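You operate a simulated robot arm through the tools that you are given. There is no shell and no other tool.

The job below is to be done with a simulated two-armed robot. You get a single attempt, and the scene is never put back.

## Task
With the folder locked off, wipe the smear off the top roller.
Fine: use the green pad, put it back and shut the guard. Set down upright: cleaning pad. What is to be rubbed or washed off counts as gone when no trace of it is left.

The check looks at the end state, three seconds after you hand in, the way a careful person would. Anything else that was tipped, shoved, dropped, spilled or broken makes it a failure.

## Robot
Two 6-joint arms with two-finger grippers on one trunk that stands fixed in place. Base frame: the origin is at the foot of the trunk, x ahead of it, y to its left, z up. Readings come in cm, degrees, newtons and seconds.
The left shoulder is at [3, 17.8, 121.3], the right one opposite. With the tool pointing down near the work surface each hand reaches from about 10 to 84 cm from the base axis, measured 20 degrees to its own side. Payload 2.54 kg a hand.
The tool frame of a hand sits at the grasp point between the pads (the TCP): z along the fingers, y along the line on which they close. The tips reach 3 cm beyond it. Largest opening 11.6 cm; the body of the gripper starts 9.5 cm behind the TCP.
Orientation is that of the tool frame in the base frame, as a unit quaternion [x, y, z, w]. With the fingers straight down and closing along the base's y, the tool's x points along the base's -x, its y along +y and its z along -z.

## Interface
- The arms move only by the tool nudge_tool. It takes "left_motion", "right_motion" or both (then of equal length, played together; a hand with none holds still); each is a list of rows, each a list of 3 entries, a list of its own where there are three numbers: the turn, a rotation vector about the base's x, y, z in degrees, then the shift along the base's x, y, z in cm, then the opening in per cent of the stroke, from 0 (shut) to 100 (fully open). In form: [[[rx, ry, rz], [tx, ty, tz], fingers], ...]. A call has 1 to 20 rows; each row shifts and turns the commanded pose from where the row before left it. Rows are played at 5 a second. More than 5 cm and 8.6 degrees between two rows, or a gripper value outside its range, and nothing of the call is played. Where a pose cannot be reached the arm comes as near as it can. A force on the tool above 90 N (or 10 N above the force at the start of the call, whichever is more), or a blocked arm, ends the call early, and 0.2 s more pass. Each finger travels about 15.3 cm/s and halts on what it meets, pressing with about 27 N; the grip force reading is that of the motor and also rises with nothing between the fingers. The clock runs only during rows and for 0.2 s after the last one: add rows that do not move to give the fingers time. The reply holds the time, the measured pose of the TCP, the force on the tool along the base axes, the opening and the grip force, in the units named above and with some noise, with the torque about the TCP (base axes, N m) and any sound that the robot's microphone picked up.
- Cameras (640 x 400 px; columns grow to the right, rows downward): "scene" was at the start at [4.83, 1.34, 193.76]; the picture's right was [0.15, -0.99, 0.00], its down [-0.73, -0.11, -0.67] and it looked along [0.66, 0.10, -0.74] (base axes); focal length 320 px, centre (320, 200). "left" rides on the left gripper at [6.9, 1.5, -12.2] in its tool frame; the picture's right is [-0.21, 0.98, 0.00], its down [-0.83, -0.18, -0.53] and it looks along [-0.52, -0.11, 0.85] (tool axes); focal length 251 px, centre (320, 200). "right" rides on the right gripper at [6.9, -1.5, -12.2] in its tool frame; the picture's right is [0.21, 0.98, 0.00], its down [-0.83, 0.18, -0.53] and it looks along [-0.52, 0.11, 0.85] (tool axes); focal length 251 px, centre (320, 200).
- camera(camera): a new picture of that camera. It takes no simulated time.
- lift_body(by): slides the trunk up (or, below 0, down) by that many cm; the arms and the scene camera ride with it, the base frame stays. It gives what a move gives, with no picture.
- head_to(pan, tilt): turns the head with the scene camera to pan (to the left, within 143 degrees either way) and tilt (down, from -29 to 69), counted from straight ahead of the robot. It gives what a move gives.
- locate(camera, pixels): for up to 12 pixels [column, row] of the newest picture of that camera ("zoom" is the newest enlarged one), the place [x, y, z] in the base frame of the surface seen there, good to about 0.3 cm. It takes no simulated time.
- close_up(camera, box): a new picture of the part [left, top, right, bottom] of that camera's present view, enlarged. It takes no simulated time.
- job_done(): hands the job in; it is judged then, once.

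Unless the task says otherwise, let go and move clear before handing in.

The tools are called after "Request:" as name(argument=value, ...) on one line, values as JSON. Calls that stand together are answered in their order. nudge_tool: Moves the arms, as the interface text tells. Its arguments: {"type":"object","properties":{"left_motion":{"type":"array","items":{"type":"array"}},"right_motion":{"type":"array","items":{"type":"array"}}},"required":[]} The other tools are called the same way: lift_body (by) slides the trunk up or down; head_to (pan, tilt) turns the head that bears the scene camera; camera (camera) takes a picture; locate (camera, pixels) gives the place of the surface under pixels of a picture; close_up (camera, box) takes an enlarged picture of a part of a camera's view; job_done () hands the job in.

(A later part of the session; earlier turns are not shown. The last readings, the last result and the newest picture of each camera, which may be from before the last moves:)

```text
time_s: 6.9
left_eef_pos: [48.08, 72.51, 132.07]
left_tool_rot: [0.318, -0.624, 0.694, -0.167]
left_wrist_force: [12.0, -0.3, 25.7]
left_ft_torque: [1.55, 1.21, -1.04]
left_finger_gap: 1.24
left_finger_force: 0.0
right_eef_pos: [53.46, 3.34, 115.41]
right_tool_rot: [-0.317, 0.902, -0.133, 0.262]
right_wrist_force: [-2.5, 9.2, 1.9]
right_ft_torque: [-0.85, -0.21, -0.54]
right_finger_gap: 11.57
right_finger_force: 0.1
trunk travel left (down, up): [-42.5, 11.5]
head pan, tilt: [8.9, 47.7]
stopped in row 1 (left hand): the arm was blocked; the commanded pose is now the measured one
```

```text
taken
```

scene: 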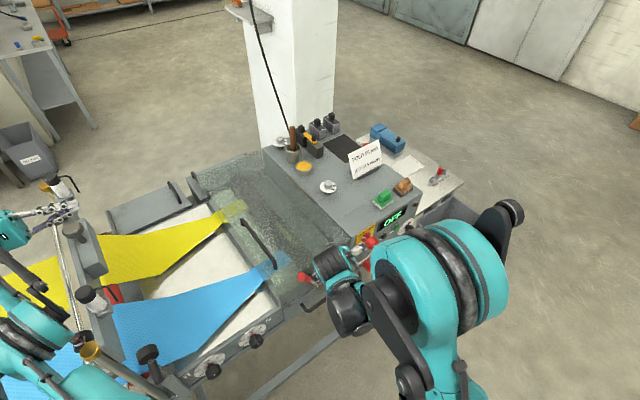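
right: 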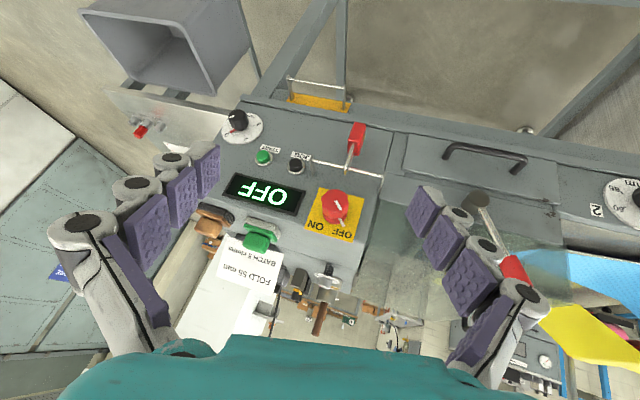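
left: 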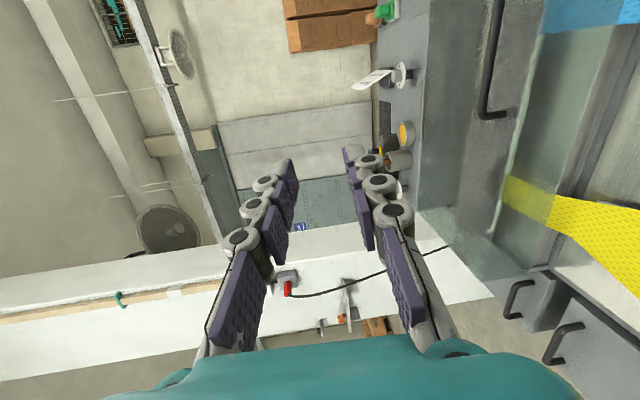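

The right hand has now swung to (53.5,3.3,115.4), close to the red lever, and the left gripper sits by the far post with its gap squeezed to 1.24. I'll look from all cameras before acting, since pictures cost no time.

Request:
camera(camera="right")

Request:
camera(camera="left")

Request:
close_up(camera="scene", box=[0, 170, 200, 400])

Request:
close_up(camera="scene", box=[270, 180, 530, 400])

Request:
locate(camera="scene", pixels=[[90, 296], [92, 350], [60, 190], [60, 212], [10, 230], [100, 215], [148, 355], [384, 195], [303, 275], [345, 310], [330, 262], [40, 345]])

```text
taken
```

right: 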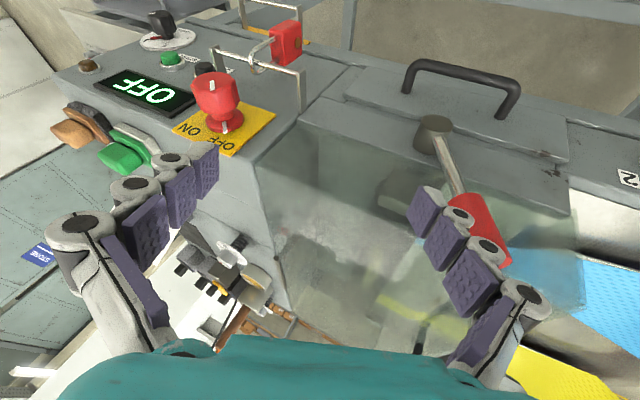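

```text
taken
```

left: 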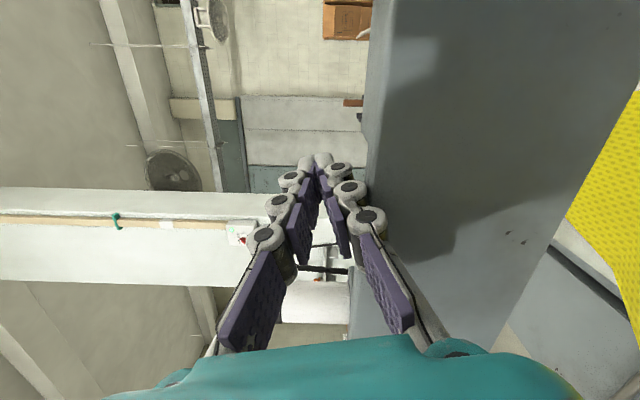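

```text
1.74 times, centred on (100, 285) of scene
```

zoom: 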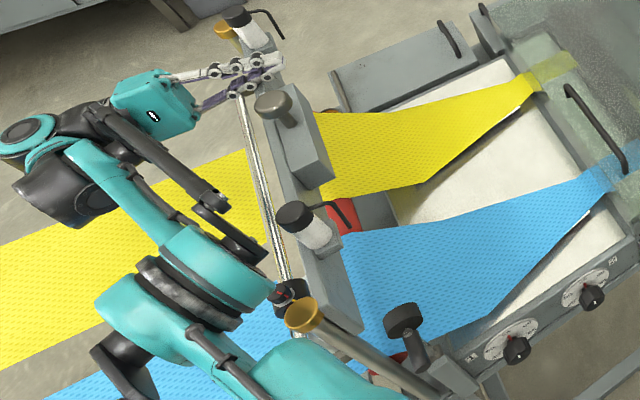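

```text
1.82 times, centred on (400, 290) of scene
```

zoom: 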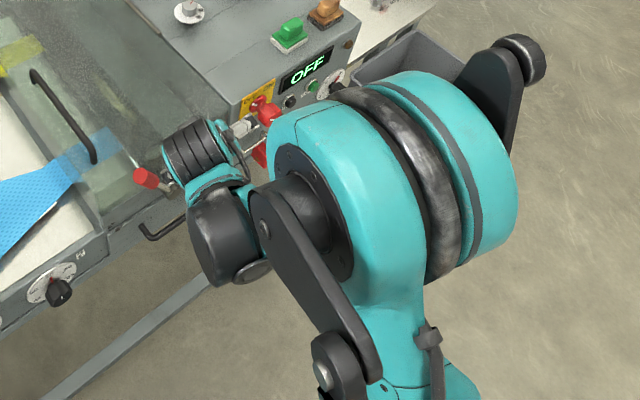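

```text
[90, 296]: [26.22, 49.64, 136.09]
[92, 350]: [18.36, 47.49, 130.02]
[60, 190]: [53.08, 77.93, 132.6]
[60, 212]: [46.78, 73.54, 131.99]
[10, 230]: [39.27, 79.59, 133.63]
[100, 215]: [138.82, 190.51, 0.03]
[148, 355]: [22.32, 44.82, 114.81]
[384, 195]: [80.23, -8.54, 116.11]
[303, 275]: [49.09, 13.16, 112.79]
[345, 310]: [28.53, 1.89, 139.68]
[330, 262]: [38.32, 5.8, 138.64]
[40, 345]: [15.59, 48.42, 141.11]
```

The scene camera is back at its original pose (known points project exactly), and the machine points are unchanged. The left fingers at (60,212) sit on a chrome rod between two posts; I zoom there to see how to free them.

Request:
close_up(camera="scene", box=[30, 170, 110, 250])

Request:
close_up(camera="left", box=[220, 130, 440, 340])

Request:
close_up(camera="right", box=[400, 100, 560, 300])

Request:
close_up(camera="scene", box=[285, 235, 395, 315])

Request:
locate(camera="scene", pixels=[[57, 232], [62, 245], [70, 290], [74, 310], [48, 208], [62, 216], [76, 186], [66, 180], [79, 229], [55, 222], [72, 205], [50, 190]])

```text
5.00 times, centred on (70, 210) of scene
```

zoom: 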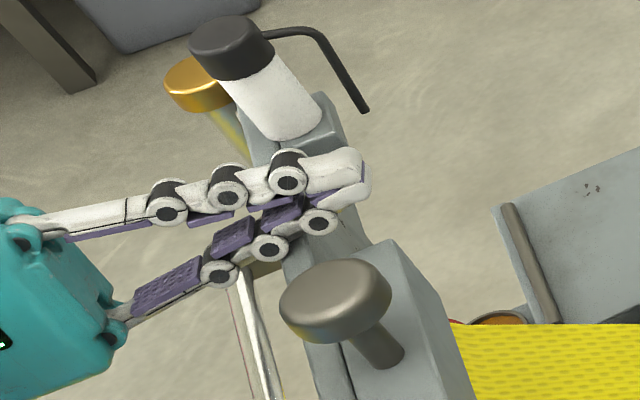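

```text
1.90 times, centred on (330, 235) of left
```

zoom: 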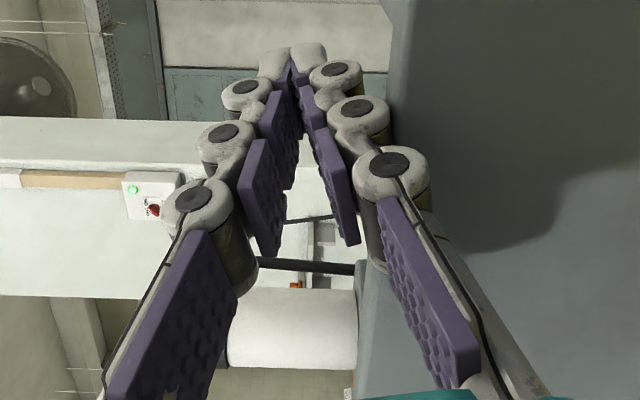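

```text
2.00 times, centred on (480, 200) of right
```

zoom: 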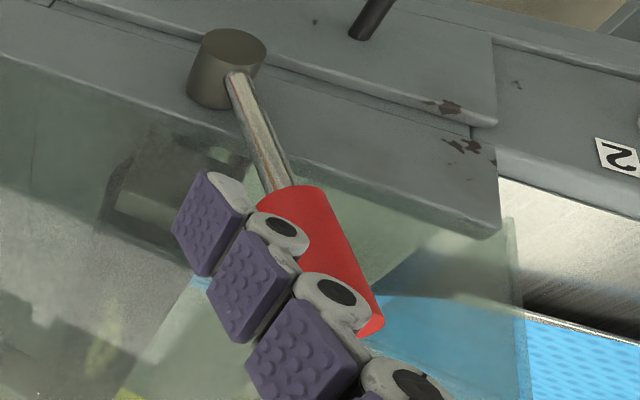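

```text
5.00 times, centred on (340, 275) of scene
```

zoom: 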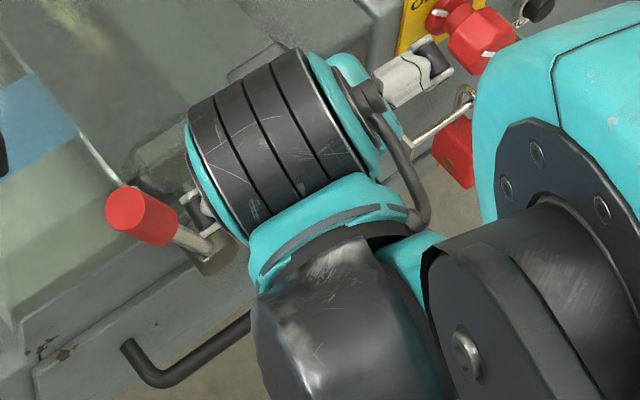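

```text
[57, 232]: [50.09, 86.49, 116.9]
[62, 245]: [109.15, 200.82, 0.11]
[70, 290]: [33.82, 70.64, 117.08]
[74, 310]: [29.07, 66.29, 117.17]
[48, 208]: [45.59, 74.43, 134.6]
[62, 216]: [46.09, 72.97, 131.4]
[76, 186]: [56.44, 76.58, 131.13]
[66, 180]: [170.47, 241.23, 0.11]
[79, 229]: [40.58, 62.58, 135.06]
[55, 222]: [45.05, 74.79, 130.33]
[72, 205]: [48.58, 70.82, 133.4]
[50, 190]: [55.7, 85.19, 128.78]
```

The left fingers rest beside the machine's side plate with nothing above them, and the right finger is just above the red lever; straight up is free for both. I'll raise the trunk to lift both arms clear.

Request:
lift_body(by=11.4)

Request:
camera(camera="scene")

Request:
camera(camera="right")

Request:
camera(camera="left")

```text
time_s: 7.2
left_eef_pos: [45.69, 78.11, 130.94]
left_tool_rot: [0.332, -0.602, 0.697, -0.204]
left_wrist_force: [-0.3, -2.2, -1.4]
left_ft_torque: [-0.16, -0.12, 0.27]
left_finger_gap: 3.43
left_finger_force: 0.2
right_eef_pos: [51.68, 8.9, 115.92]
right_tool_rot: [-0.345, 0.893, -0.115, 0.265]
right_wrist_force: [-0.4, -1.7, 2.6]
right_ft_torque: [0.17, 0.11, 0.11]
right_finger_gap: 11.59
right_finger_force: 0.0
trunk travel left (down, up): [-42.6, 11.4]
head pan, tilt: [8.9, 47.7]
stopped: the force on the tool passed its limit at 177 N (the readings are from after the stop); the commanded pose is now the measured one
```

```text
taken
```

scene: 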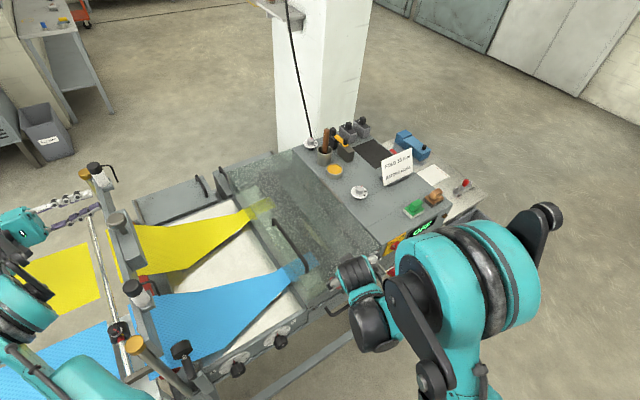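

```text
taken
```

right: 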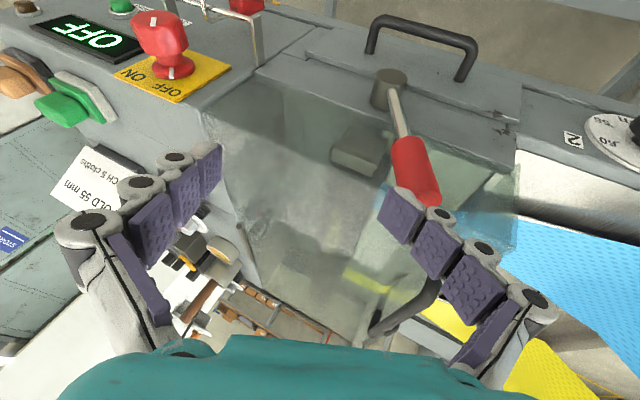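

```text
taken
```

left: 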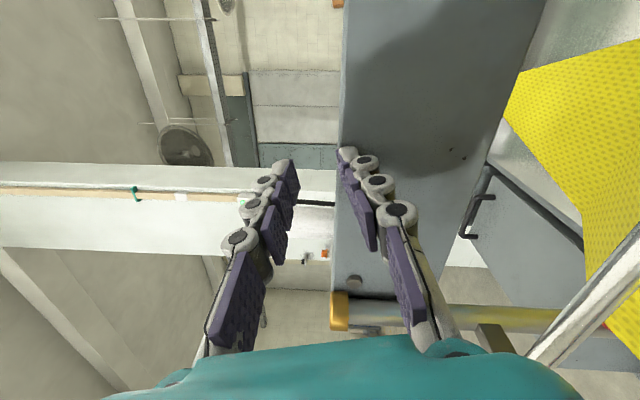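

The body has now swayed to the left (pad at (413,208)), a damped swing; the right hand is at (51.7,8.9,115.9) near the lever. I check the lever and surroundings before letting time pass.

Request:
close_up(camera="scene", box=[250, 200, 420, 340])

Request:
close_up(camera="right", box=[330, 50, 530, 340])

Request:
close_up(camera="scene", box=[0, 160, 210, 400])

Request:
locate(camera="right", pixels=[[415, 170], [390, 90], [400, 120], [405, 300], [430, 240], [395, 205], [420, 40], [165, 40], [60, 105], [205, 180], [400, 310], [375, 330]])

Request:
locate(camera="scene", pixels=[[415, 203], [437, 191], [95, 170], [135, 287], [180, 348], [135, 345], [117, 222], [60, 215], [360, 190], [270, 228], [360, 300], [20, 225]])

```text
2.86 times, centred on (335, 270) of scene
```

zoom: 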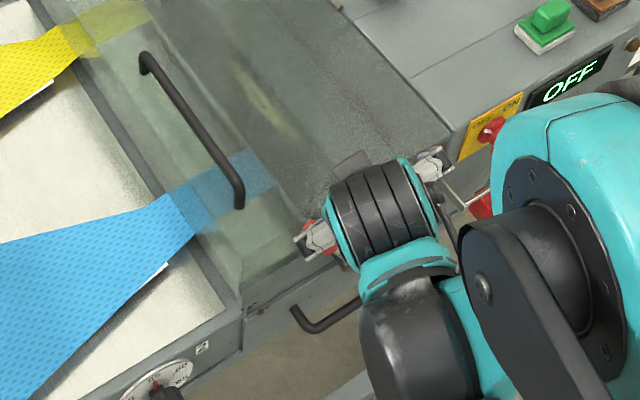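

```text
1.38 times, centred on (430, 195) of right
```

zoom: 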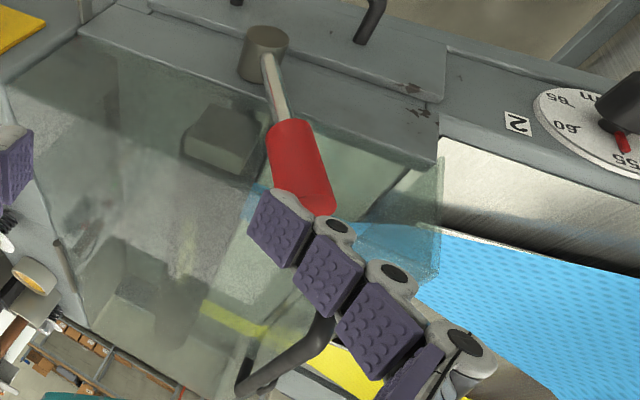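

```text
1.67 times, centred on (105, 280) of scene
```

zoom: 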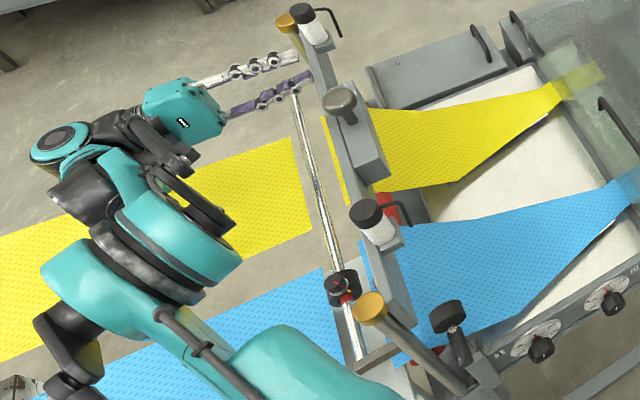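

```text
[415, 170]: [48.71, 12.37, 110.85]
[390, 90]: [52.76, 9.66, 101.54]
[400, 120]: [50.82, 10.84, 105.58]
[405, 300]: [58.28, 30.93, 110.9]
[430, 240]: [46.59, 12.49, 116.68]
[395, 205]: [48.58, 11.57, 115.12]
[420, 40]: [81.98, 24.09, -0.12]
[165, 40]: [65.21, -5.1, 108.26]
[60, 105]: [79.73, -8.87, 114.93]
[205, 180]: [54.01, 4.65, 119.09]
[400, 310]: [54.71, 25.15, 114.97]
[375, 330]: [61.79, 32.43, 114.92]
```

```text
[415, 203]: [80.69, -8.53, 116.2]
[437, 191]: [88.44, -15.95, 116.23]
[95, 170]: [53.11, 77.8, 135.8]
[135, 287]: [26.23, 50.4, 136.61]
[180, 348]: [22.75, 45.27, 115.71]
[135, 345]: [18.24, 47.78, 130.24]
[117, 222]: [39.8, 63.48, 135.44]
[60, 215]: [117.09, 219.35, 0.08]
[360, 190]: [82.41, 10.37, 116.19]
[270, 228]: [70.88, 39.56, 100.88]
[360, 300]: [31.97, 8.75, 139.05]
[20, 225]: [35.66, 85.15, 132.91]
```

The machine, lever and posts are where they were, and now neither hand touches anything (forces ~2 N). I'll just let time pass by re-commanding the head to its present direction.

Request:
head_to(pan=8.9, tilt=47.7)

Request:
camera(camera="scene")

Request:
camera(camera="right")

```text
time_s: 7.8
left_eef_pos: [44.65, 74.17, 132.88]
left_tool_rot: [0.335, -0.608, 0.687, -0.212]
left_wrist_force: [-3.2, 7.5, -1.6]
left_ft_torque: [-0.15, -0.16, -0.32]
left_finger_gap: 3.19
left_finger_force: 0.1
right_eef_pos: [50.58, 5.15, 115.63]
right_tool_rot: [-0.336, 0.897, -0.106, 0.267]
right_wrist_force: [0.7, 5.5, -0.4]
right_ft_torque: [-0.56, 0.04, -0.35]
right_finger_gap: 11.58
right_finger_force: 0.1
trunk travel left (down, up): [-42.6, 11.4]
head pan, tilt: [8.9, 47.7]
```

```text
taken
```

scene: 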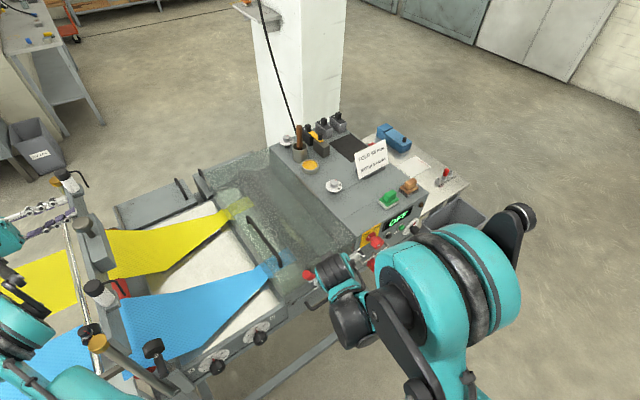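

```text
taken
```

right: 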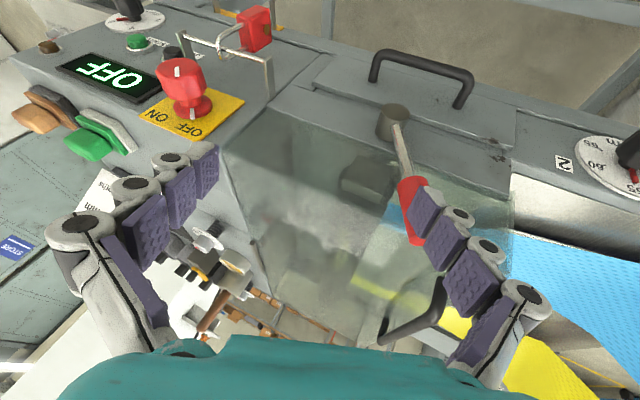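

The sway is dying out (pad back at (389,200)), and no contacts show. I'll wait once more.

Request:
head_to(pan=8.9, tilt=47.7)

Request:
camera(camera="scene")

Request:
head_to(pan=8.9, tilt=47.7)

Request:
camera(camera="scene")

```text
time_s: 8.4
left_eef_pos: [47.62, 72.28, 133.55]
left_tool_rot: [0.319, -0.619, 0.69, -0.197]
left_wrist_force: [-2.3, 1.9, -1.7]
left_ft_torque: [-0.06, -0.07, -0.03]
left_finger_gap: 3.13
left_finger_force: 0.0
right_eef_pos: [52.12, 2.9, 115.65]
right_tool_rot: [-0.326, 0.901, -0.104, 0.268]
right_wrist_force: [-0.3, 1.0, 0.0]
right_ft_torque: [-0.13, -0.06, -0.04]
right_finger_gap: 11.59
right_finger_force: 0.0
trunk travel left (down, up): [-42.6, 11.4]
head pan, tilt: [8.9, 47.7]
```

```text
taken
```

scene: 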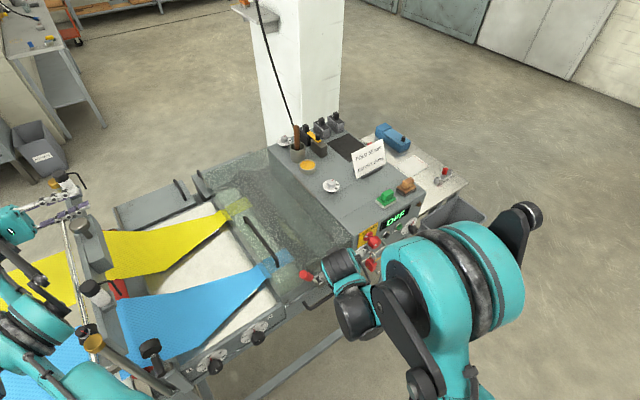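

```text
time_s: 9.0
left_eef_pos: [46.76, 71.15, 133.99]
left_tool_rot: [0.309, -0.627, 0.69, -0.186]
left_wrist_force: [-0.7, 0.2, 0.0]
left_ft_torque: [-0.02, 0.0, -0.01]
left_finger_gap: 3.25
left_finger_force: 0.1
right_eef_pos: [52.0, 2.25, 115.65]
right_tool_rot: [-0.326, 0.901, -0.101, 0.268]
right_wrist_force: [-0.4, 0.3, 0.7]
right_ft_torque: [-0.03, -0.01, -0.05]
right_finger_gap: 11.61
right_finger_force: 0.0
trunk travel left (down, up): [-42.6, 11.4]
head pan, tilt: [8.9, 47.7]
```

```text
taken
```

scene: 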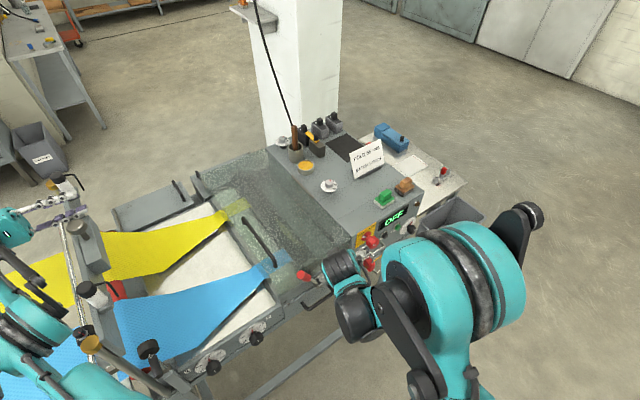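

The robot has settled (pad at (386,197), forces near zero). Now the trunk lift should raise both hands free without bending the arms.

Request:
lift_body(by=11.3)

Request:
camera(camera="scene")

Request:
camera(camera="left")

Request:
camera(camera="right")

```text
time_s: 10.4
left_eef_pos: [47.18, 71.01, 145.35]
left_tool_rot: [0.31, -0.628, 0.689, -0.185]
left_wrist_force: [0.8, 0.0, -0.1]
left_ft_torque: [0.01, -0.01, 0.01]
left_finger_gap: 3.27
left_finger_force: 0.1
right_eef_pos: [52.09, 2.04, 126.84]
right_tool_rot: [-0.325, 0.901, -0.102, 0.267]
right_wrist_force: [0.5, 0.0, 0.4]
right_ft_torque: [-0.01, 0.02, 0.03]
right_finger_gap: 11.6
right_finger_force: 0.0
trunk travel left (down, up): [-53.9, 0.1]
head pan, tilt: [8.9, 47.7]
```

```text
taken
```

scene: 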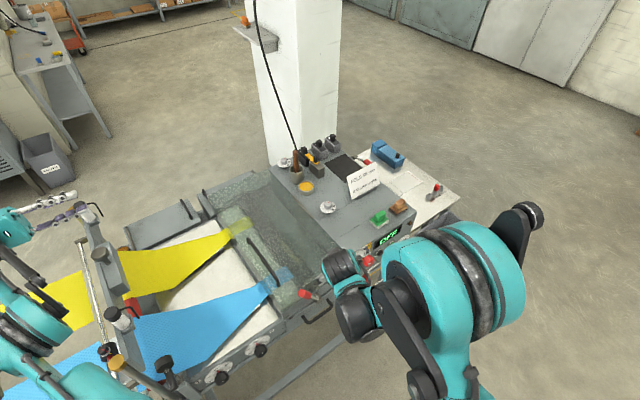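

```text
taken
```

left: 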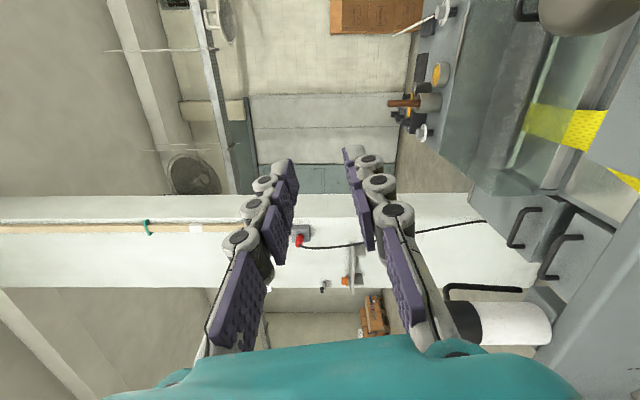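

```text
taken
```

right: 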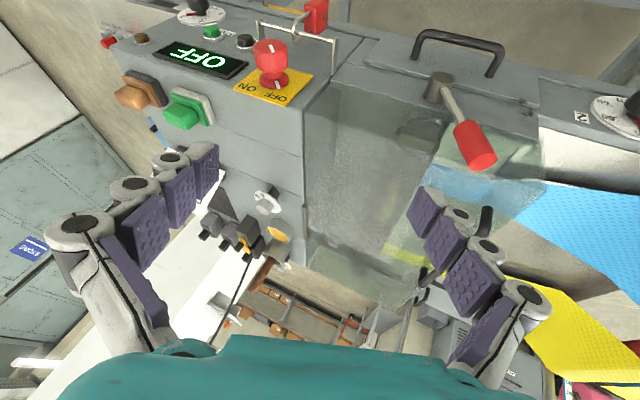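

Both hands are now clear (left at z 145, right at z 127). I'll bring the left hand back over the machine while turning it to point down, which takes its wrist away from the posts.

Request:
nudge_tool(left_motion=[[[5.785, 5.785, 0], [0.6, -2.0, 1.2], 28], [[5.785, 5.785, 0], [0.6, -2.5, 1.2], 28], [[5.785, 5.785, 0], [0.6, -3.0, 1.2], 28], [[5.785, 5.785, 0], [0.6, -3.5, 1.0], 28]])

Request:
camera(camera="scene")

```text
time_s: 11.4
left_eef_pos: [50.11, 59.37, 150.17]
left_tool_rot: [-0.398, 0.778, -0.473, 0.115]
left_wrist_force: [-0.2, -0.7, 1.4]
left_ft_torque: [0.09, 0.02, 0.08]
left_finger_gap: 3.25
left_finger_force: 0.1
left hand out of reach, approached as far as the arm can: row 1
right_eef_pos: [52.09, 1.7, 126.99]
right_tool_rot: [-0.324, 0.901, -0.099, 0.269]
right_wrist_force: [-0.1, -0.2, 0.8]
right_ft_torque: [0.04, -0.02, 0.02]
right_finger_gap: 11.59
right_finger_force: 0.1
trunk travel left (down, up): [-53.9, 0.1]
head pan, tilt: [8.9, 47.7]
```

```text
taken
```

scene: 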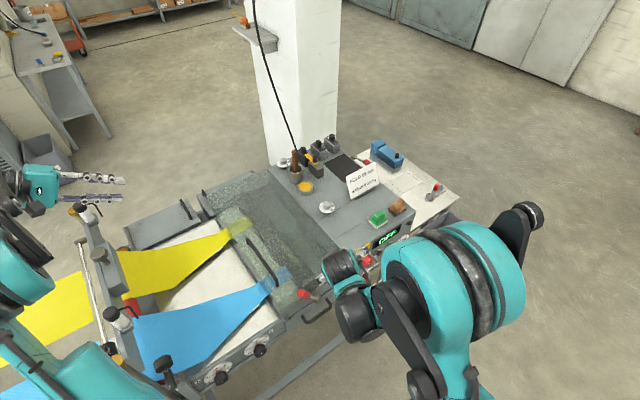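

The left hand is free and rising inward as planned. I'll finish turning it downward over the guard side and draw the right hand back away from the lever.

Request:
nudge_tool(left_motion=[[[5.785, 5.785, 0], [0.3, -3.8, 0.5], 28], [[5.785, 5.785, 0], [0.3, -3.8, 0.5], 28], [[5.785, 5.785, 0], [0.3, -3.8, 0.5], 28], [[5.785, 5.785, 0], [0.3, -3.8, 0], 28], [[5.785, 5.785, 0], [0.3, -3.8, 0], 28], [[5.785, 5.785, 0], [0.3, -3.8, 0], 28], [[5.785, 5.785, 0], [0.3, -3.8, 0], 28], [[0, 0, 0], [0, 0, 0], 28]], right_motion=[[[0, 0, 0], [-1, -3, 0.5], 100], [[0, 0, 0], [-1, -3, 0.5], 100], [[0, 0, 0], [-1, -3, 0.5], 100], [[0, 0, 0], [-1, -3, 0.5], 100], [[0, 0, 0], [-1, -3, 0.5], 100], [[0, 0, 0], [-1, -3, 0.5], 100], [[0, 0, 0], [-1, -3, 0.5], 100], [[0, 0, 0], [0, 0, 0], 100]])

Request:
camera(camera="scene")

Request:
camera(camera="left")

```text
time_s: 13.2
left_eef_pos: [52.2, 33.3, 151.62]
left_tool_rot: [-0.471, 0.882, -0.018, -0.028]
left_wrist_force: [0.6, 0.5, 0.1]
left_ft_torque: [-0.06, 0.0, 0.0]
left_finger_gap: 3.24
left_finger_force: 0.1
right_eef_pos: [45.17, -18.76, 130.4]
right_tool_rot: [-0.325, 0.902, -0.1, 0.267]
right_wrist_force: [-0.1, 0.5, -0.5]
right_ft_torque: [-0.05, -0.02, -0.03]
right_finger_gap: 11.58
right_finger_force: 0.1
trunk travel left (down, up): [-53.9, 0.1]
head pan, tilt: [8.9, 47.7]
```

```text
taken
```

scene: 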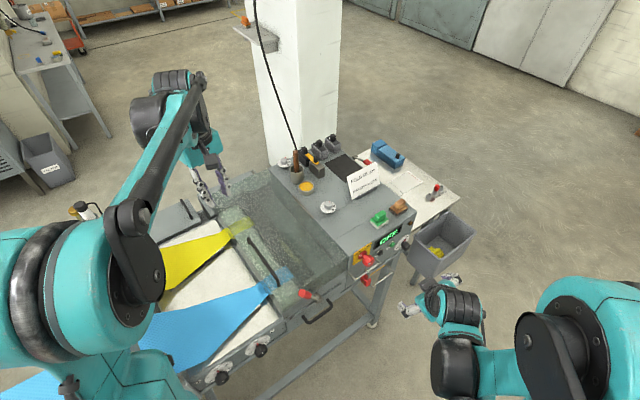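

```text
taken
```

left: 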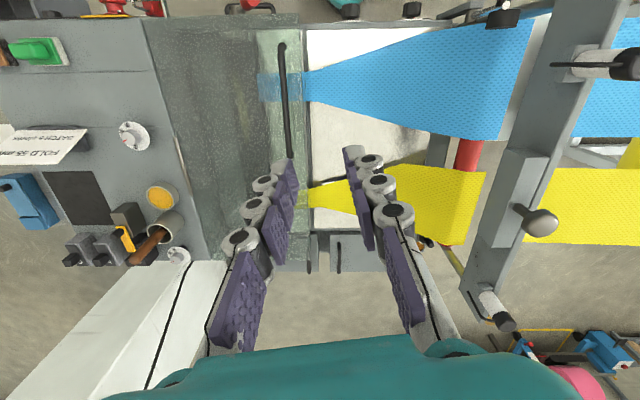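

Both hands are back in clear positions. I'll verify nothing on the console, posts or cloths was disturbed by the sway.

Request:
close_up(camera="scene", box=[260, 130, 460, 290])

Request:
close_up(camera="scene", box=[60, 180, 360, 400])

Request:
close_up(camera="left", box=[0, 0, 320, 290])

Request:
close_up(camera="left", box=[320, 0, 640, 400])

```text
2.50 times, centred on (360, 210) of scene
```

zoom: 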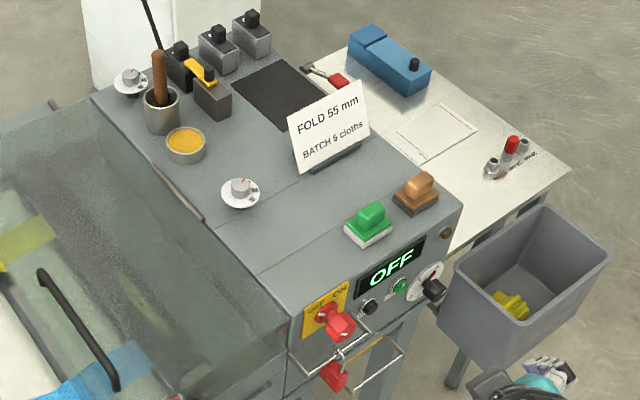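

```text
1.82 times, centred on (210, 290) of scene
```

zoom: 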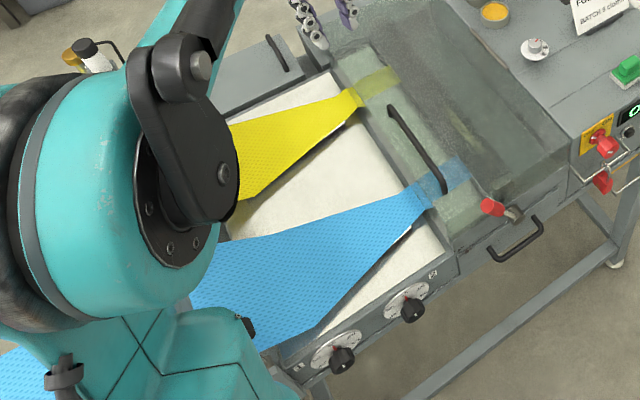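

```text
1.38 times, centred on (160, 145) of left
```

zoom: 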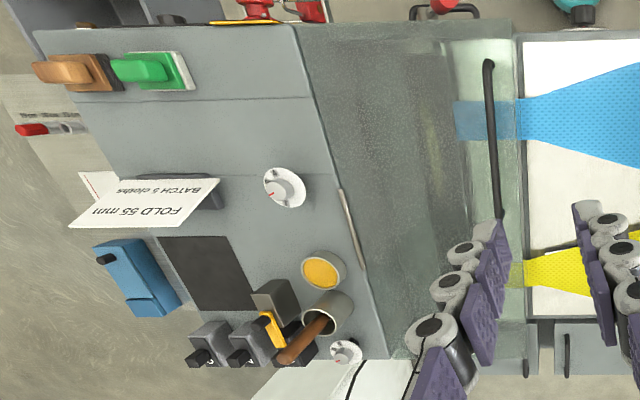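

```text
1.00 times, centred on (480, 200) of left (not enlarged: the box is as wide or as high as the picture)
```

zoom: 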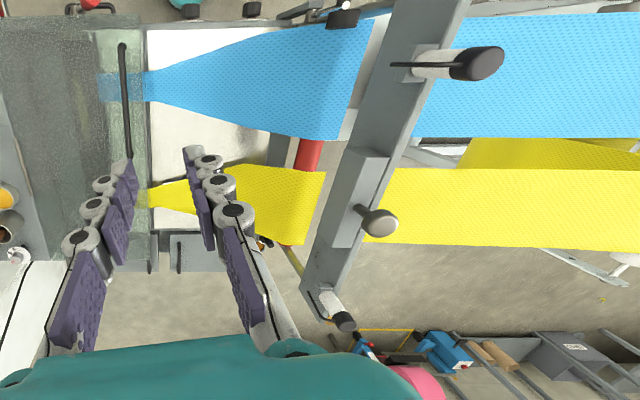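

Console items, padlock, cloths and posts all look as before. The left hand points down; I'll align its closing line across the handle bar and lower it to just above the bar.

Request:
nudge_tool(left_motion=[[[1.65, -0.93, -5.6], [0.23, -1.23, -3.8], 45], [[1.65, -0.93, -5.6], [0.23, -1.23, -3.8], 45], [[0, 0, 0], [0.23, -1.23, -3.8], 45], [[0, 0, 0], [0.23, -1.23, -3.8], 45], [[0, 0, 0], [0.23, -1.23, -3.8], 45], [[0, 0, 0], [0.23, -1.23, -3.8], 45], [[0, 0, 0], [0.22, -1.22, -3.8], 45], [[0, 0, 0], [0, 0, 0], 45]])

Request:
camera(camera="left")

Request:
camera(camera="scene")

```text
time_s: 15.0
left_eef_pos: [53.84, 24.59, 125.31]
left_tool_rot: [-0.383, 0.924, 0.002, -0.001]
left_wrist_force: [-0.3, 0.5, 0.0]
left_ft_torque: [0.01, -0.01, 0.02]
left_finger_gap: 5.2
left_finger_force: 0.0
right_eef_pos: [45.13, -18.89, 130.35]
right_tool_rot: [-0.325, 0.901, -0.101, 0.268]
right_wrist_force: [-0.8, 0.0, -0.6]
right_ft_torque: [0.0, 0.02, -0.04]
right_finger_gap: 11.6
right_finger_force: 0.0
trunk travel left (down, up): [-53.9, 0.1]
head pan, tilt: [8.9, 47.7]
```

```text
taken
```

left: 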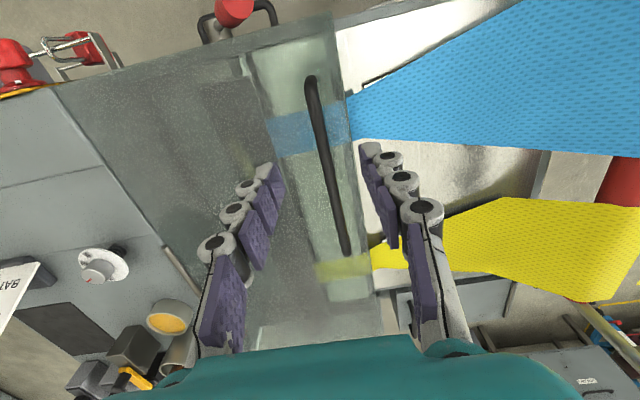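

```text
taken
```

scene: 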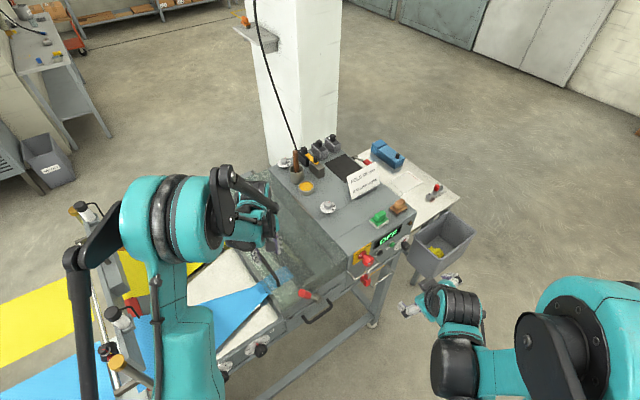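

The left hand is above the bar, which runs between the fingers from (310,80) to (347,252). I refine the bar's position before lowering.

Request:
locate(camera="left", pixels=[[312, 90], [321, 130], [328, 165], [334, 195], [340, 225], [346, 250], [314, 165], [342, 165], [300, 200], [365, 275], [305, 95], [333, 20]])

```text
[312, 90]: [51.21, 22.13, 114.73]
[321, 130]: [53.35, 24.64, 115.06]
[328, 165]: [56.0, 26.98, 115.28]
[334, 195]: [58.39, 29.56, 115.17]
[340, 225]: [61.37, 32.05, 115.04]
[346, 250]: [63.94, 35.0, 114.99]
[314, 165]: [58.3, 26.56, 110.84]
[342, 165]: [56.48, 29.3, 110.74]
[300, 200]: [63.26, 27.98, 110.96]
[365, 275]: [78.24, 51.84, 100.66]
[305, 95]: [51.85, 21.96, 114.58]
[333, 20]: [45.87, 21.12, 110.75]
```

The bar's centre line is at t≈20.5 with top z≈115.1, matching my hand position. I lower straight down to z≈115.7 and close on the bar.

Request:
nudge_tool(left_motion=[[[0, 0, 0], [-0.05, 0.05, -3.5], 45], [[0, 0, 0], [-0.05, 0.05, -3.5], 45], [[0, 0, 0], [0, 0, -1.5], 45], [[0, 0, 0], [0, 0, -1.1], 45], [[0, 0, 0], [0, 0, 0], 20], [[0, 0, 0], [0, 0, 0], 0], [[0, 0, 0], [0, 0, 0], 0]])

Request:
camera(camera="left")

```text
time_s: 16.6
left_eef_pos: [53.53, 24.49, 115.38]
left_tool_rot: [-0.383, 0.924, 0.003, -0.002]
left_wrist_force: [1.0, -0.8, -6.0]
left_ft_torque: [0.27, -0.31, 0.05]
left_finger_gap: 1.04
left_finger_force: 38.1
right_eef_pos: [45.22, -18.92, 130.29]
right_tool_rot: [-0.326, 0.901, -0.101, 0.267]
right_wrist_force: [-0.8, 0.0, -0.1]
right_ft_torque: [0.0, 0.01, 0.0]
right_finger_gap: 11.62
right_finger_force: 0.0
trunk travel left (down, up): [-53.9, 0.1]
head pan, tilt: [8.9, 47.7]
```

```text
taken
```

left: 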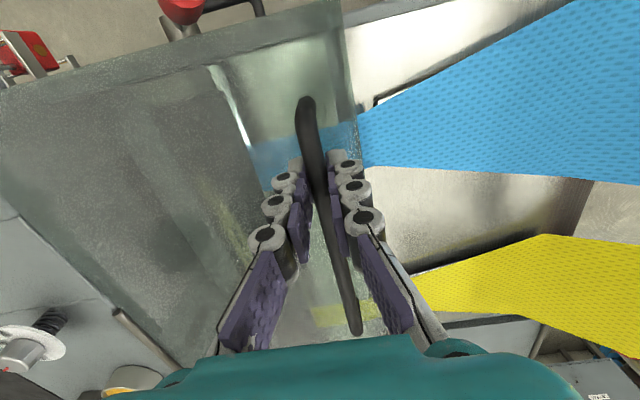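

The bar is firmly held (gap 1.04, grip 38 N). I start lifting the guard along its hinge arc by about 15°, watching the force.

Request:
nudge_tool(left_motion=[[[0, 0, 0], [0.157, -0.157, 1.104], 0], [[0, 0, 0], [0.157, -0.157, 1.104], 0], [[0, 0, 0], [0.225, -0.225, 1.08], 0], [[0, 0, 0], [0.225, -0.225, 1.08], 0], [[0, 0, 0], [0.29, -0.29, 1.048], 0], [[0, 0, 0], [0.29, -0.29, 1.048], 0], [[0, 0, 0], [0, 0, 0], 0]])

Request:
camera(camera="scene")

Request:
camera(camera="left")

```text
time_s: 18.2
left_eef_pos: [54.77, 23.35, 121.63]
left_tool_rot: [-0.383, 0.924, 0.002, -0.002]
left_wrist_force: [-6.6, 10.2, -0.9]
left_ft_torque: [0.05, 0.17, -0.01]
left_finger_gap: 1.09
left_finger_force: 37.9
right_eef_pos: [45.12, -18.76, 130.46]
right_tool_rot: [-0.325, 0.901, -0.101, 0.268]
right_wrist_force: [0.8, -0.1, -0.5]
right_ft_torque: [0.03, 0.01, -0.03]
right_finger_gap: 11.58
right_finger_force: 0.0
trunk travel left (down, up): [-53.9, 0.1]
head pan, tilt: [8.9, 47.7]
```

```text
taken
```

scene: 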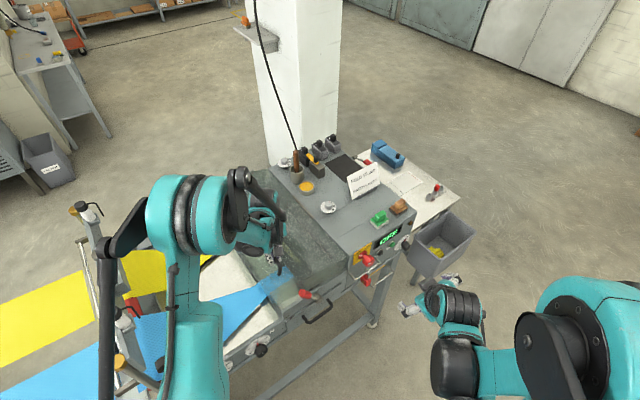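

```text
taken
```

left: 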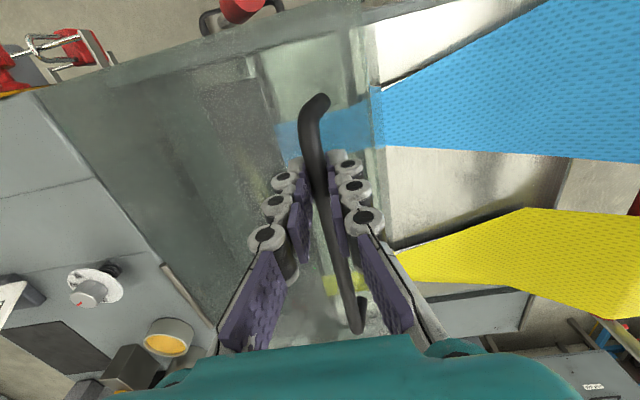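

The guard opens freely with hardly any weight at the handle, though the −t force of ~12 N suggests the hinge is a touch higher than I assumed. I correct the arc and continue.

Request:
nudge_tool(left_motion=[[[0, 0, 0], [0.33, -0.33, 1.127], 0], [[0, 0, 0], [0.33, -0.33, 1.127], 0], [[0, 0, 0], [0.33, -0.33, 1.127], 0], [[0, 0, 0], [0.45, -0.45, 0.915], 0], [[0, 0, 0], [0.45, -0.45, 0.915], 0], [[0, 0, 0], [0.45, -0.45, 0.915], 0], [[0, 0, 0], [0.45, -0.45, 0.915], 0], [[0, 0, 0], [0, 0, 0], 0]])

Request:
camera(camera="scene")

Request:
camera(camera="left")

```text
time_s: 20.0
left_eef_pos: [57.91, 20.3, 128.75]
left_tool_rot: [-0.382, 0.924, 0.003, -0.002]
left_wrist_force: [-1.2, -14.5, -14.2]
left_ft_torque: [-0.31, 0.15, 0.05]
left_finger_gap: 1.06
left_finger_force: 38.1
right_eef_pos: [45.29, -19.13, 130.33]
right_tool_rot: [-0.324, 0.902, -0.1, 0.268]
right_wrist_force: [0.4, 0.1, -0.2]
right_ft_torque: [0.02, 0.03, -0.02]
right_finger_gap: 11.59
right_finger_force: 0.1
trunk travel left (down, up): [-53.9, 0.1]
head pan, tilt: [8.9, 47.7]
```

```text
taken
```

scene: 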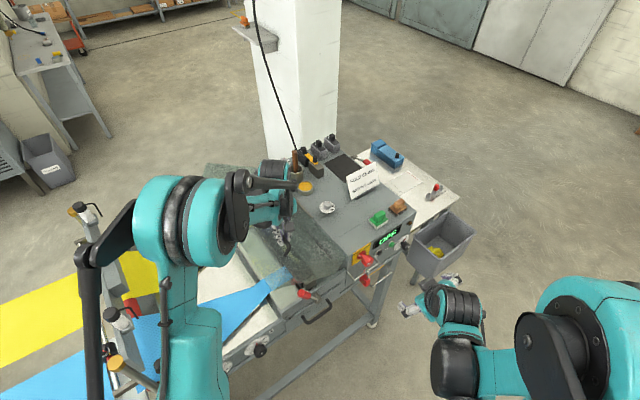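

```text
taken
```

left: 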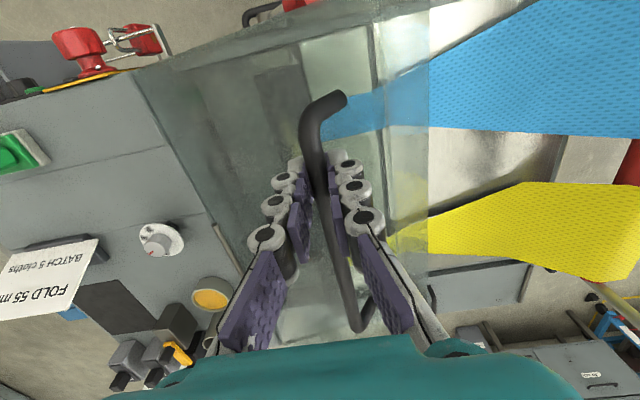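

The guard is at about 33°, with moderate radial strain (~16 N inward). I tighten the arc slightly and continue to about 60°.

Request:
nudge_tool(left_motion=[[[0, 0, 0], [0.55, -0.55, 0.62], 0], [[0, 0, 0], [0.55, -0.55, 0.62], 0], [[0, 0, 0], [0.55, -0.55, 0.65], 0], [[0, 0, 0], [0.55, -0.55, 0.65], 0], [[0, 0, 0], [0.65, -0.65, 0.64], 0], [[0, 0, 0], [0.65, -0.65, 0.64], 0], [[0, 0, 0], [0.65, -0.65, 0.64], 0], [[0, 0, 0], [0.65, -0.65, 0.64], 0], [[0, 0, 0], [0, 0, 0], 0]])

Request:
camera(camera="scene")

Request:
camera(camera="left")

```text
time_s: 22.0
left_eef_pos: [62.32, 15.82, 134.05]
left_tool_rot: [-0.383, 0.924, 0.002, -0.001]
left_wrist_force: [-8.3, 11.6, 15.0]
left_ft_torque: [0.31, -0.08, 0.0]
left_finger_gap: 1.04
left_finger_force: 37.7
right_eef_pos: [44.8, -18.69, 130.53]
right_tool_rot: [-0.325, 0.901, -0.102, 0.269]
right_wrist_force: [-0.2, -0.4, -0.2]
right_ft_torque: [0.0, -0.01, 0.05]
right_finger_gap: 11.6
right_finger_force: 0.1
trunk travel left (down, up): [-53.9, 0.1]
head pan, tilt: [8.9, 47.7]
```

```text
taken
```

scene: 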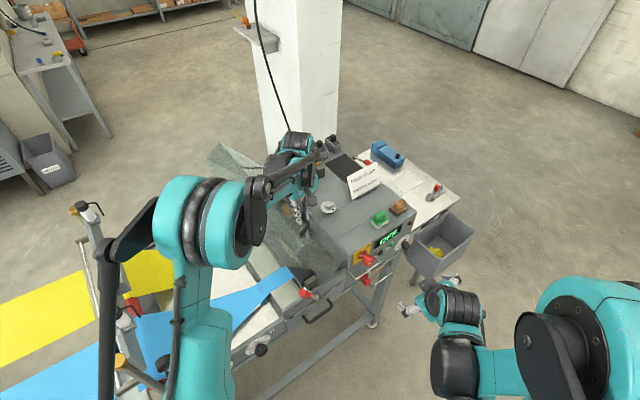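

```text
taken
```

left: 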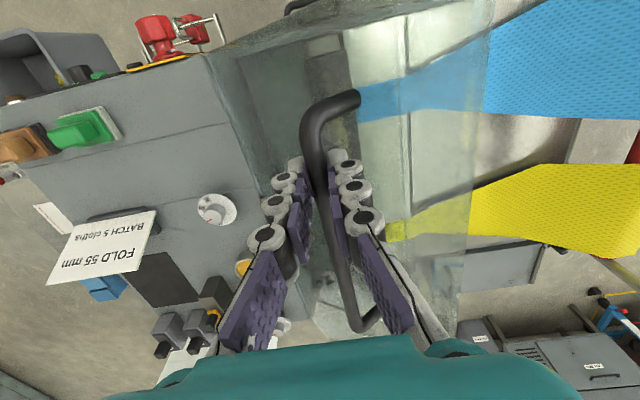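

The guard is at ~52° with the hand slightly too close to the hinge (20 N outward). I widen the arc a little and carry on to about 72°.

Request:
nudge_tool(left_motion=[[[0, 0, 0], [0.595, -0.595, 0.45], 0], [[0, 0, 0], [0.595, -0.595, 0.45], 0], [[0, 0, 0], [0.604, -0.604, 0.43], 0], [[0, 0, 0], [0.604, -0.604, 0.43], 0], [[0, 0, 0], [0.604, -0.604, 0.43], 0], [[0, 0, 0], [0.612, -0.612, 0.25], 0], [[0, 0, 0], [0.612, -0.612, 0.24], 0], [[0, 0, 0], [0.612, -0.612, 0.23], 0], [[0, 0, 0], [0.612, -0.612, 0.22], 0], [[0, 0, 0], [0.612, -0.612, 0.2], 0], [[0, 0, 0], [0, 0, 0], 0]])

Request:
camera(camera="scene")

Request:
camera(camera="left")

Request:
camera(camera="right")

```text
time_s: 24.4
left_eef_pos: [68.4, 9.49, 137.08]
left_tool_rot: [-0.383, 0.924, 0.003, -0.003]
left_wrist_force: [-6.5, -3.4, -22.1]
left_ft_torque: [-0.24, 0.22, 0.0]
left_finger_gap: 1.07
left_finger_force: 37.9
right_eef_pos: [45.16, -18.97, 130.36]
right_tool_rot: [-0.324, 0.902, -0.1, 0.267]
right_wrist_force: [0.0, 0.8, -0.1]
right_ft_torque: [0.02, -0.03, 0.03]
right_finger_gap: 11.58
right_finger_force: 0.1
trunk travel left (down, up): [-53.9, 0.1]
head pan, tilt: [8.9, 47.7]
```

```text
taken
```

scene: 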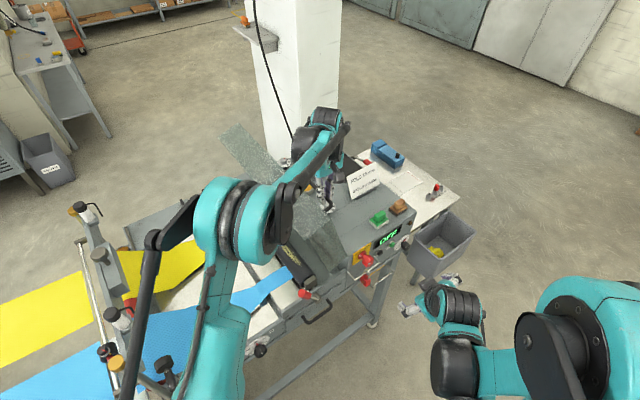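

```text
taken
```

left: 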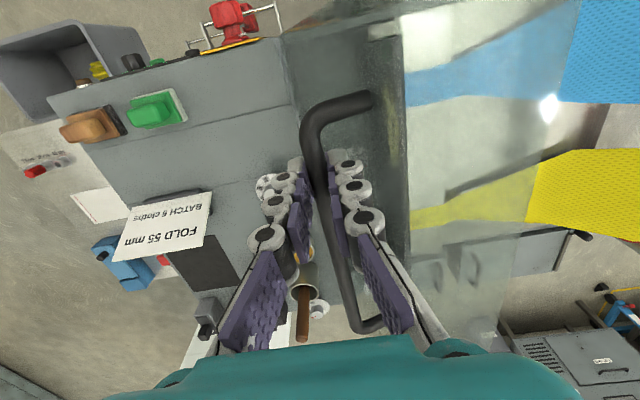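

```text
taken
```

right: 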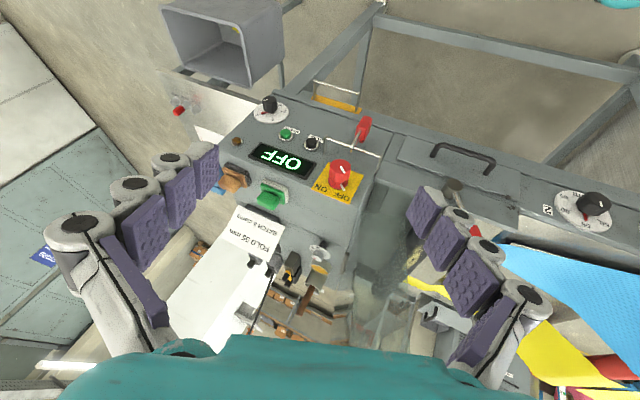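

The guard is at ~73°, friction at the hinge seems to be the main load (~5 N). I go on to about 92°, keeping away from the stick in the cup.

Request:
nudge_tool(left_motion=[[[0, 0, 0], [0.614, -0.614, 0.03], 0], [[0, 0, 0], [0.614, -0.614, 0.05], 0], [[0, 0, 0], [0.614, -0.614, 0.05], 0], [[0, 0, 0], [0.614, -0.614, 0.05], 0], [[0, 0, 0], [0.614, -0.614, 0.05], 0], [[0, 0, 0], [0.629, -0.629, -0.06], 0], [[0, 0, 0], [0.629, -0.629, -0.07], 0], [[0, 0, 0], [0.629, -0.629, -0.08], 0], [[0, 0, 0], [0.629, -0.629, -0.09], 0], [[0, 0, 0], [0.629, -0.629, -0.1], 0], [[0, 0, 0], [0, 0, 0], 0]])

Request:
camera(camera="scene")

Request:
camera(camera="left")

Request:
close_up(camera="scene", box=[210, 100, 420, 330])

```text
time_s: 26.8
left_eef_pos: [74.69, 3.54, 136.96]
left_tool_rot: [-0.382, 0.924, 0.002, -0.002]
left_wrist_force: [-8.7, -1.1, -11.7]
left_ft_torque: [-0.17, 0.3, 0.03]
left_finger_gap: 1.07
left_finger_force: 38.0
right_eef_pos: [45.14, -18.87, 130.46]
right_tool_rot: [-0.325, 0.901, -0.1, 0.268]
right_wrist_force: [0.2, -0.1, 0.5]
right_ft_torque: [-0.01, 0.0, -0.02]
right_finger_gap: 11.63
right_finger_force: 0.1
trunk travel left (down, up): [-53.9, 0.1]
head pan, tilt: [8.9, 47.7]
```

```text
taken
```

scene: 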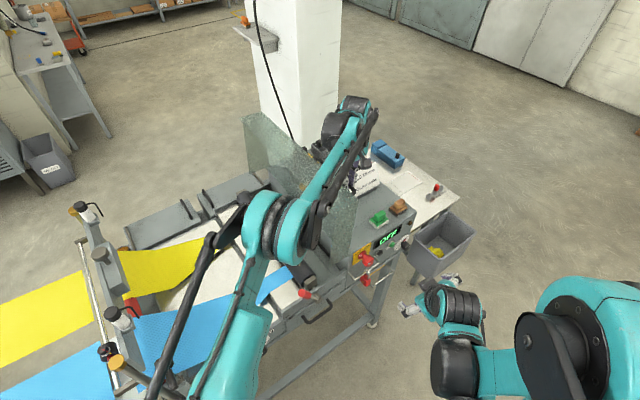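

```text
taken
```

left: 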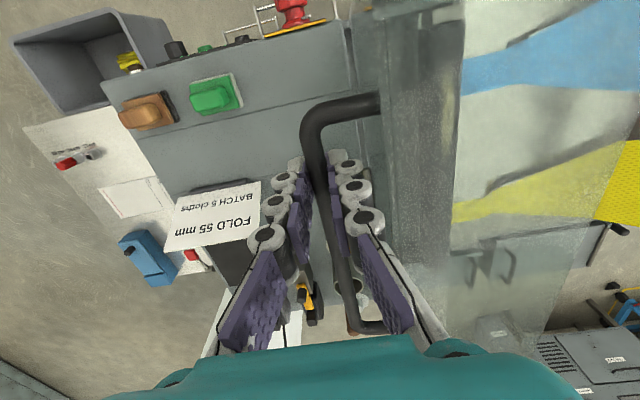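

```text
1.74 times, centred on (315, 215) of scene
```

zoom: 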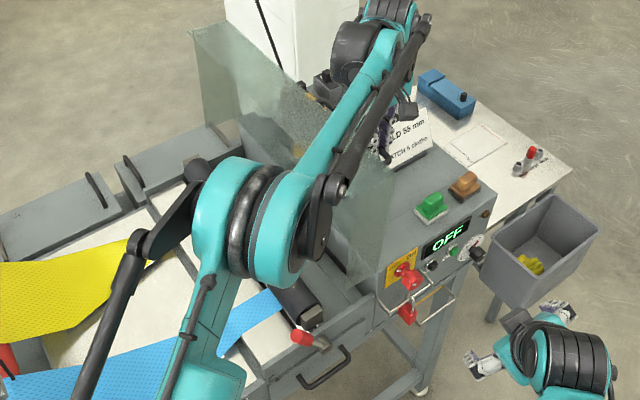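

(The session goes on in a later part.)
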